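You operate a simulated robot arm through the tools that you are given. There is no shell and no other tool. Be economical: measure what you need, move in short steps, check, and stop when the job is done.

The job below is to be done with a simulated robot arm. You get a single attempt, and the scene is never put back.

## Task
Take the white felt roll and leave it in the blue tray.
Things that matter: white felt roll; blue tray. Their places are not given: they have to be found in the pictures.

The check looks at the end state, three seconds after you hand in, the way a careful person would. Anything else that was tipped, shoved, dropped, spilled or broken makes it a failure.

## Robot
A 7-joint arm with a two-finger parallel gripper, fixed in place. Base frame: the origin is at the foot of the arm, x ahead of it, y to its left, z up; the work surface is at about z = 0. Readings come in m, degrees, newtons and seconds.
With the tool pointing down near the work surface it reaches from about 0.24 to 0.62 m from the base axis. Its first joint turns from -66.0 to 66.0 degrees. Payload 2.6 kg.
The tool frame sits at the grasp point between the pads (the TCP): z along the fingers, y along the line on which they close. The tips reach 0.03 m beyond it. The gripper opens to 0.094 m. The fingers are 0.028 m wide and 0.01 m thick; the gripper's body (0.05 by 0.096 m) begins 0.055 m behind the TCP.
Orientation is that of the tool frame in the base frame, as [roll, pitch, yaw] about the fixed x, y, z axes, in that order (R = Rz(yaw) Ry(pitch) Rx(roll)). With the fingers straight down and closing along the base's y, the tool's x points along the base's -x, its y along +y and its z along -z.

## Interface
- The arm moves only by the tool apply_moves. Its argument "commands" is a list of rows, each a list of 4 numbers: the shift along the tool's x, y, z in m, then the turn about the tool's z in degrees. In form: [[x, y, z, twist], ...]. A call has 1 to 8 rows; each row shifts and turns the commanded pose from where the row before left it, along the tool's axes as they then stand. "gripper" is the gripper command, from -1 (fully open) to 1 (shut), values between in proportion, set as the call begins (left out, the last holds). Each row takes 0.2 s and may step no farther than 0.05 m and 8.6 degrees from the row before; otherwise, or with a gripper value out of range, the whole call is refused. Where a pose cannot be reached the arm comes as near as it can. A force on the tool above 40 N (or 10 N above the force at the start of the call, whichever is more), or a blocked arm, ends the call early, and 0.2 s more pass. Each finger travels about 0.072 m/s and halts on what it meets, pressing with about 25 N; the grip force reading is that of the motor and also rises with nothing between the fingers. The clock runs only during rows and for 0.2 s after the last one: add rows that do not move to give the fingers time. It gives the time, the measured TCP pose, the force on the tool (base axes), the opening and the grip force at its end, in the units of the frame above (readings bear some noise).
- Cameras (640 x 400 px; columns grow to the right, rows downward): "scene" is fixed at [0.0178, 0.4263, 0.551]; the picture's right is [-0.89, -0.46, 0.00], its down [-0.31, 0.61, -0.73] and it looks along [0.33, -0.65, -0.69] (base axes); focal length 344 px, centre (320, 200). "wrist" rides on the gripper at [-0.037, 0, -0.058] in the tool frame; the picture's right is [0.00, -1.00, 0.00], its down [0.97, 0.00, -0.24] and it looks along [0.24, 0.00, 0.97] (tool axes); focal length 218 px, centre (320, 200).
- grab_frame(camera): a new picture of that camera. No time passes.
- point_at(camera, pixels): for up to 12 pixels [column, row] of the newest picture of that camera ("zoom" is the newest enlarged one), the place [x, y, z] in the base frame of the surface seen there, good to about 0.002 m. No time passes.
- close_up(camera, box): a new picture of the part [left, top, right, bottom] of that camera's present view, enlarged. No time passes.
- finish_job(): hands the job in; it is judged then, once.

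Work in short steps. Measure before you move; look again where a grasp or a placing could have gone wrong, and mend it. You have 60 turns and 30 pictures in all, those below and enlarged ones among them. Open the gripper and draw the arm clear of the work before you hand the job in, unless the task says otherwise; then end with one line.

The tools are called after "Call:" as a command line: name --pt "numbers of a row" for each row, then --argument value for the rest, lists and objects as JSON in quotes. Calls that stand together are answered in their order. apply_moves: Moves the arm, as the interface text tells. Its arguments: {"type":"object","properties":{"commands":{"type":"array","items":{"type":"array","items":{"type":"number"}}},"gripper":{"type":"number"}},"required":["commands"]} The other tools are called the same way: grab_frame (camera) takes a picture; point_at (camera, pixels) gives the place of the surface under pixels of a picture; close_up (camera, box) takes an enlarged picture of a part of a camera's view; finish_job () hands the job in.

At the start:

```text
t: 0.0
tool_pos: [0.312, 0.1413, 0.2518]
tool_rot: [-180.0, 0.0, 180.0]
wrist_force: [0.6, 0.1, 0.0]
gripper_width: 0.094
finger_force: 0.1
```

scene: 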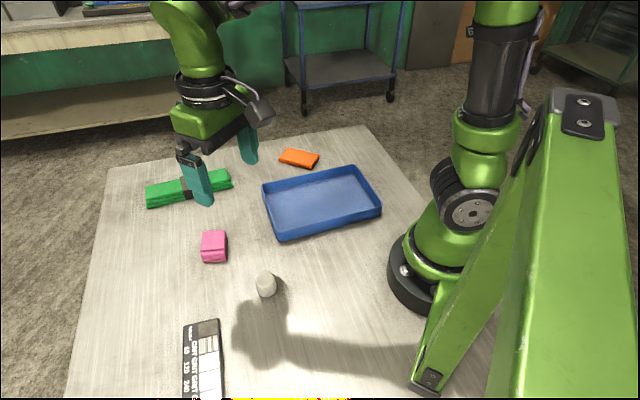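
wrist: 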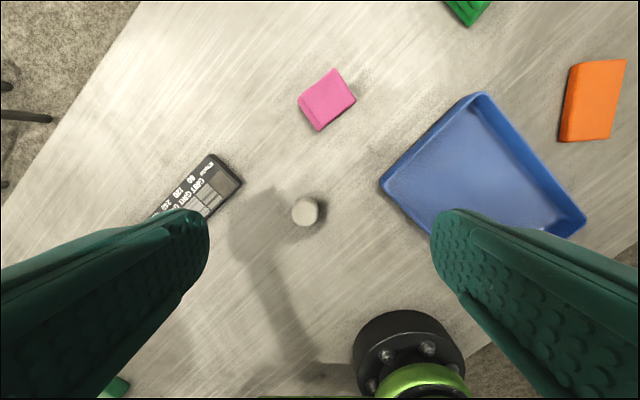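

The white roll stands near scene pixel (266,285), wrist (306,211). The tray is around scene (320,200). I'll measure both.

Call:
close_up --camera "scene" --box '[220, 250, 316, 310]'

Call:
point_at --camera "scene" --pixels '[[265, 276], [266, 292], [320, 200], [264, 190], [278, 239], [380, 208], [355, 167], [300, 290]]'

Call:
point_at --camera "wrist" --pixels '[[304, 211], [294, 211], [312, 211], [303, 200], [303, 222], [322, 210], [480, 160], [384, 182], [480, 95]]'

```text
6.67 times, centred on (268, 280) of scene
```

zoom: 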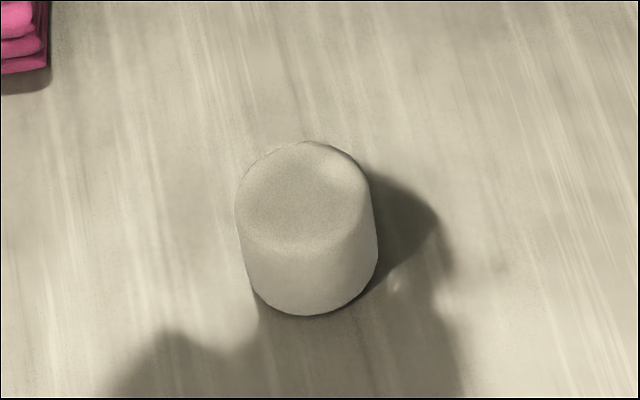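

```text
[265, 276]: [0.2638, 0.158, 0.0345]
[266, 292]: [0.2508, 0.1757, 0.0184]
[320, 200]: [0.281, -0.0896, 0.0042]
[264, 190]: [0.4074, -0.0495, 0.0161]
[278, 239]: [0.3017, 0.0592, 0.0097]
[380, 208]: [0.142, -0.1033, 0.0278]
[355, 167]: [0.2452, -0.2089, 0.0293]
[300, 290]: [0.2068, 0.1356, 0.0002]
```

```text
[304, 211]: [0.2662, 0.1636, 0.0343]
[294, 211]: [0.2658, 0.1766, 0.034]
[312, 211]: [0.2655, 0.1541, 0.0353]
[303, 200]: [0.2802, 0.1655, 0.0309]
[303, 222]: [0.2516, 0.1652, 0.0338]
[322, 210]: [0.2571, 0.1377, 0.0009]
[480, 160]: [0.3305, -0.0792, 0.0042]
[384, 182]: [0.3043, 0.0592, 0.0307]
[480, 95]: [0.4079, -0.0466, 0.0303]
```

The roll stands upright, centred near (0.265, 0.165), about 0.03 wide and 0.035 tall. I'll move over it and go partway down, then check.

Call:
apply_moves --pt "0.024 0.012 0 0" --pt "0.023 0.012 0 0" --pt "0 0 0.04 0" --pt "0 0 0.04 0" --pt "0 0 0.04 0" --pt "0 0 0.02 0" --pt "0 0 0 0" --gripper -1

Call:
grab_frame --camera "wrist"

```text
t: 1.6
tool_pos: [0.2644, 0.1672, 0.1115]
tool_rot: [180.0, 0.0, -179.9]
wrist_force: [0.6, -0.1, -0.4]
gripper_width: 0.094
finger_force: 0.1
```

```text
26 pictures are left
```

wrist: 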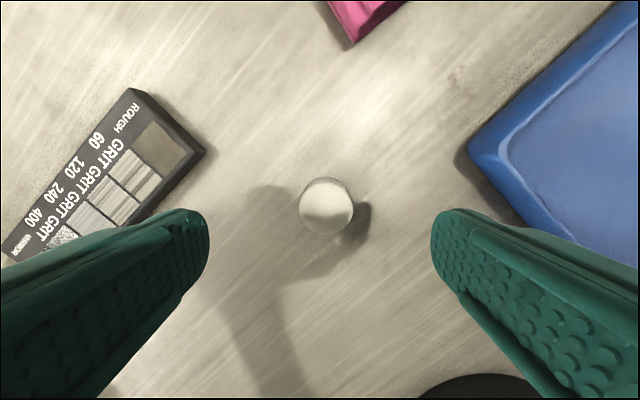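

The roll is centred between the fingers at (326,207); the sanding block's corner (205,152) and the tray corner (470,150) sit near the finger paths, so I measure them.

Call:
point_at --camera "wrist" --pixels '[[326, 205], [302, 207], [350, 207], [326, 182], [326, 230], [205, 153], [140, 220], [470, 150], [540, 222], [200, 156]]'

```text
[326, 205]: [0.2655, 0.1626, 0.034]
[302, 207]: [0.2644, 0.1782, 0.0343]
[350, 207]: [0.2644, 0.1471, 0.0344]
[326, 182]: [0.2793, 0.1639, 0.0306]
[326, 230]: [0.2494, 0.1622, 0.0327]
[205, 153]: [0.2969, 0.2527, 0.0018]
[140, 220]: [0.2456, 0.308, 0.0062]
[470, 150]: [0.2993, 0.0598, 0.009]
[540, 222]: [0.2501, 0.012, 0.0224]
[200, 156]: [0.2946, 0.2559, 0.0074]
```

All clear: fingers span y 0.106–0.220. I shift 4 mm in y and descend to z≈0.036.

Call:
apply_moves --pt "0 -0.004 0.02 0" --pt "0 0 0.025 0" --pt "0 0 0.02 0" --pt "0 0 0.011 0" --pt "0 0 0 0"

Call:
apply_moves --pt "0 0 0 0" --pt "0 0 0 0" --pt "0 0 0 0" --pt "0 0 0 0" --pt "0 0 0 0" --pt "0 0 0 0" --gripper 1

Call:
grab_frame --camera "wrist"

```text
t: 2.8
tool_pos: [0.2646, 0.1622, 0.0354]
tool_rot: [-179.9, 0.0, 180.0]
wrist_force: [-0.1, 0.6, 0.1]
gripper_width: 0.0939
finger_force: 0.1
```

```text
t: 4.2
tool_pos: [0.2652, 0.1626, 0.0343]
tool_rot: [-180.0, 0.1, 180.0]
wrist_force: [-0.1, 0.7, 0.4]
gripper_width: 0.0339
finger_force: 24.9
```

```text
25 pictures are left
```

wrist: 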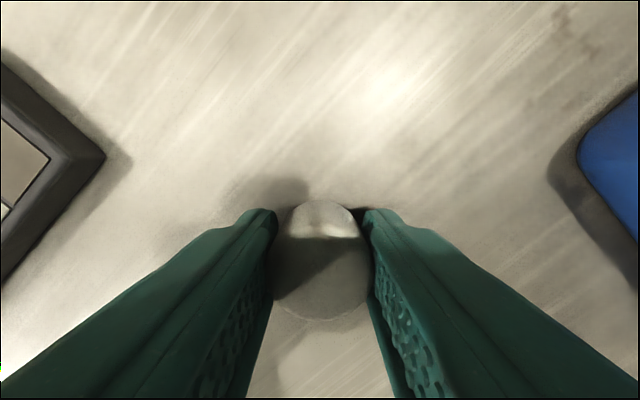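

The fingers hold the roll at 0.034 m with 25 N. I lift slowly and check.

Call:
apply_moves --pt "0 0 -0.015 0" --pt "0 0 -0.025 0" --pt "0 0 -0.03 0" --pt "0 0 -0.03 0" --pt "0 0 0 0"

Call:
grab_frame --camera "wrist"

Call:
grab_frame --camera "scene"

```text
t: 5.4
tool_pos: [0.2651, 0.1608, 0.1368]
tool_rot: [-180.0, -0.1, -179.9]
wrist_force: [0.4, 0.8, -0.6]
gripper_width: 0.0341
finger_force: 24.9
```

```text
24 pictures are left
```

wrist: 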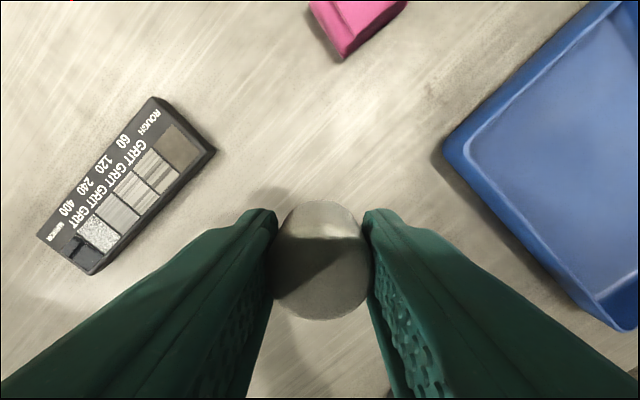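

```text
23 pictures are left
```

scene: 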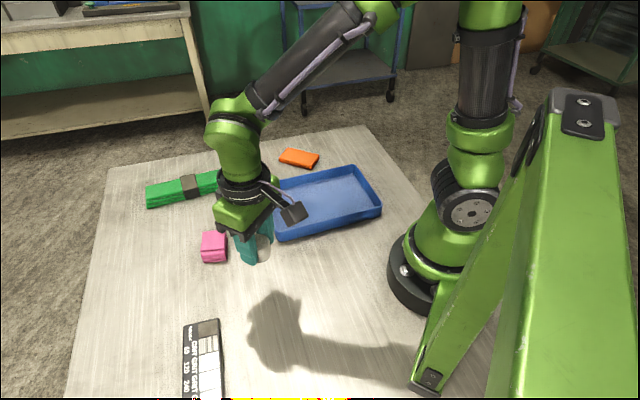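

The roll is held. Tray centre from its corners is about (0.28, -0.075), floor at z 0.004. I carry it there at z≈0.137.

Call:
apply_moves --pt "-0.02 -0.025 0 0" --pt "0 -0.04 0 0" --pt "0 -0.04 0 0" --pt "0 -0.04 0 0" --pt "0 -0.04 0 0" --pt "0 -0.04 0 0" --pt "0 -0.01 0 0" --pt "0 0 0 0"

Call:
grab_frame --camera "wrist"

Call:
grab_frame --camera "scene"

```text
t: 7.2
tool_pos: [0.2863, -0.0736, 0.1361]
tool_rot: [-180.0, -0.1, -180.0]
wrist_force: [-0.4, 0.3, -0.9]
gripper_width: 0.0338
finger_force: 25.3
```

```text
22 pictures are left
```

wrist: 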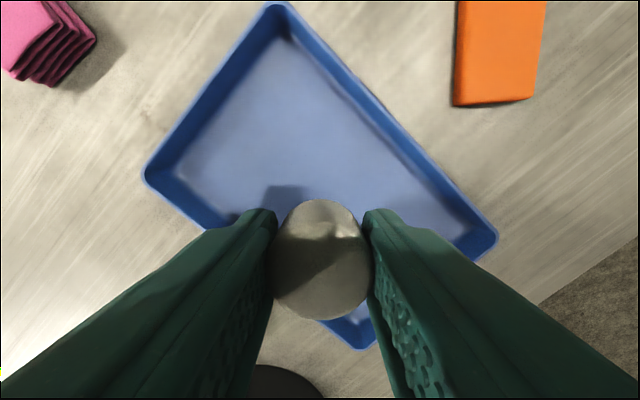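

```text
21 pictures are left
```

scene: 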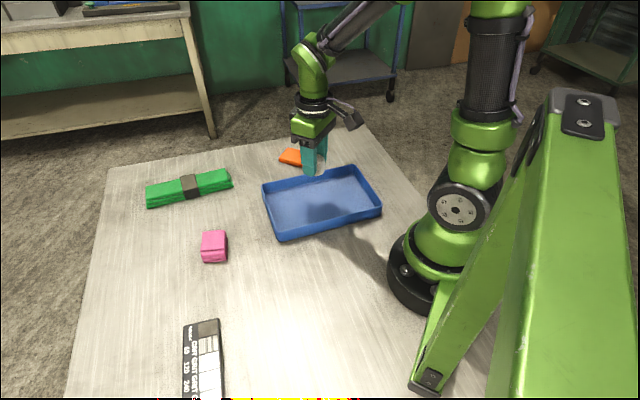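

The wrist view shows tray corners at (275,8), (147,175), (494,238), (360,342); I re-measure them for centring.

Call:
point_at --camera "wrist" --pixels '[[275, 8], [147, 175], [494, 238], [360, 344], [300, 150], [190, 175], [450, 225]]'

```text
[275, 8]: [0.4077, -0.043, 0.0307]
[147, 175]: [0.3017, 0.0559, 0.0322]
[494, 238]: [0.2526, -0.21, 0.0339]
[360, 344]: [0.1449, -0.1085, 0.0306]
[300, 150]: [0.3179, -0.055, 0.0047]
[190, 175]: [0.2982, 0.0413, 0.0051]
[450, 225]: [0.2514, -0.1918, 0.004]
```

Position is well inside the tray, with fingers clear of the rims. The roll's bottom is ~0.0345 below the TCP, so I lower to z≈0.041.

Call:
apply_moves --pt "0 0 0.03 0" --pt "0 0 0.03 0" --pt "0 0 0.02 0" --pt "0 0 0.01 0" --pt "0 0 0.005 0" --pt "0 0 0 0"

Call:
close_up --camera "scene" --box '[240, 130, 400, 230]'

```text
t: 8.6
tool_pos: [0.2862, -0.073, 0.042]
tool_rot: [179.9, 0.1, 180.0]
wrist_force: [0.6, -0.4, -1.0]
gripper_width: 0.0338
finger_force: 25.1
```

```text
4.00 times, centred on (320, 180) of scene
```

zoom: 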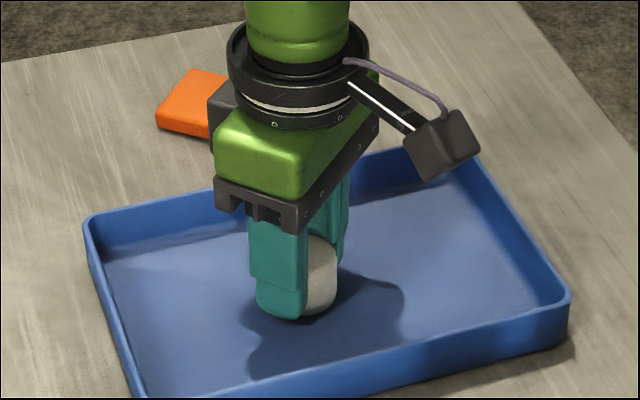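

The roll is just above the floor, no contact force yet. I go down 2 mm more and read.

Call:
apply_moves --pt "0 0 0.002 0" --pt "0 0 0 0"

```text
t: 9.2
tool_pos: [0.2857, -0.0722, 0.0396]
tool_rot: [179.9, 0.1, -180.0]
wrist_force: [-3.3, 1.3, 18.0]
gripper_width: 0.034
finger_force: 24.9
```

Contact (18 N upward). I raise 1 mm to relieve the load, and open.

Call:
apply_moves --pt "0 0 -0.001 0" --pt "0 0 0 0"

Call:
apply_moves --pt "0 0 0 0" --pt "0 0 0 0" --pt "0 0 0 0" --pt "0 0 0 0" --pt "0 0 0 0" --gripper -1

Call:
grab_frame --camera "wrist"

```text
t: 9.8
tool_pos: [0.2856, -0.0724, 0.0398]
tool_rot: [180.0, 0.0, 180.0]
wrist_force: [3.4, 0.0, 3.6]
gripper_width: 0.0337
finger_force: 25.0
```

```text
t: 11.0
tool_pos: [0.2857, -0.0722, 0.0399]
tool_rot: [-179.9, 0.0, -180.0]
wrist_force: [-0.5, -0.1, 0.5]
gripper_width: 0.0942
finger_force: 0.1
```

```text
19 pictures are left
```

wrist: 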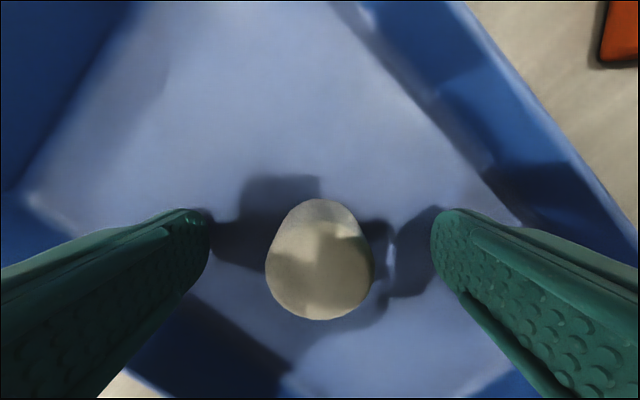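

The roll stands free at (320,260) between the open fingers. I withdraw straight up and check.

Call:
apply_moves --pt "0 0 -0.02 0" --pt "0 0 -0.03 0" --pt "0 0 -0.04 0" --pt "0 0 -0.04 0" --pt "0 0 -0.04 0" --pt "0 0 -0.03 0" --pt "0 0 0 0"

Call:
grab_frame --camera "wrist"

Call:
grab_frame --camera "scene"

```text
t: 12.6
tool_pos: [0.286, -0.0733, 0.2394]
tool_rot: [180.0, 0.0, 180.0]
wrist_force: [0.0, -0.1, 0.5]
gripper_width: 0.094
finger_force: 0.1
```

```text
18 pictures are left
```

wrist: 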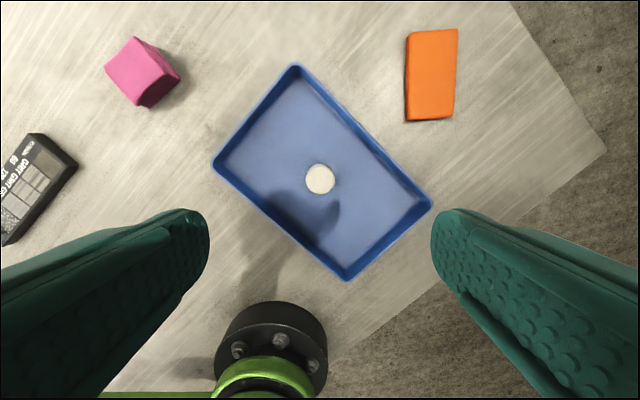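

```text
17 pictures are left
```

scene: 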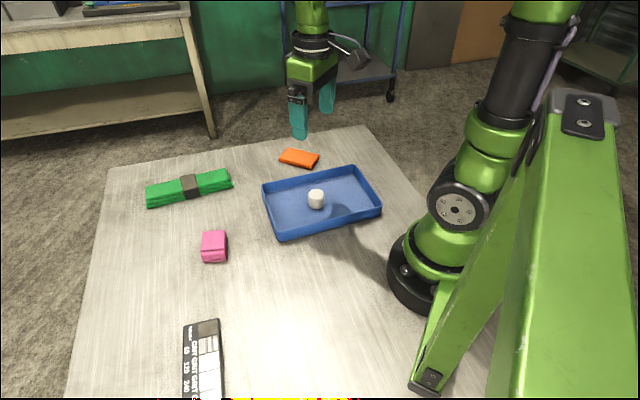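

The roll stands in the tray at scene (316,199), everything else is where it was, and the arm is clear with the gripper open. I hand in.

Call:
finish_job

```text
The job is handed in.
```

The white felt roll is standing upright in the blue tray, nothing else was moved, and the arm is clear with its gripper open.
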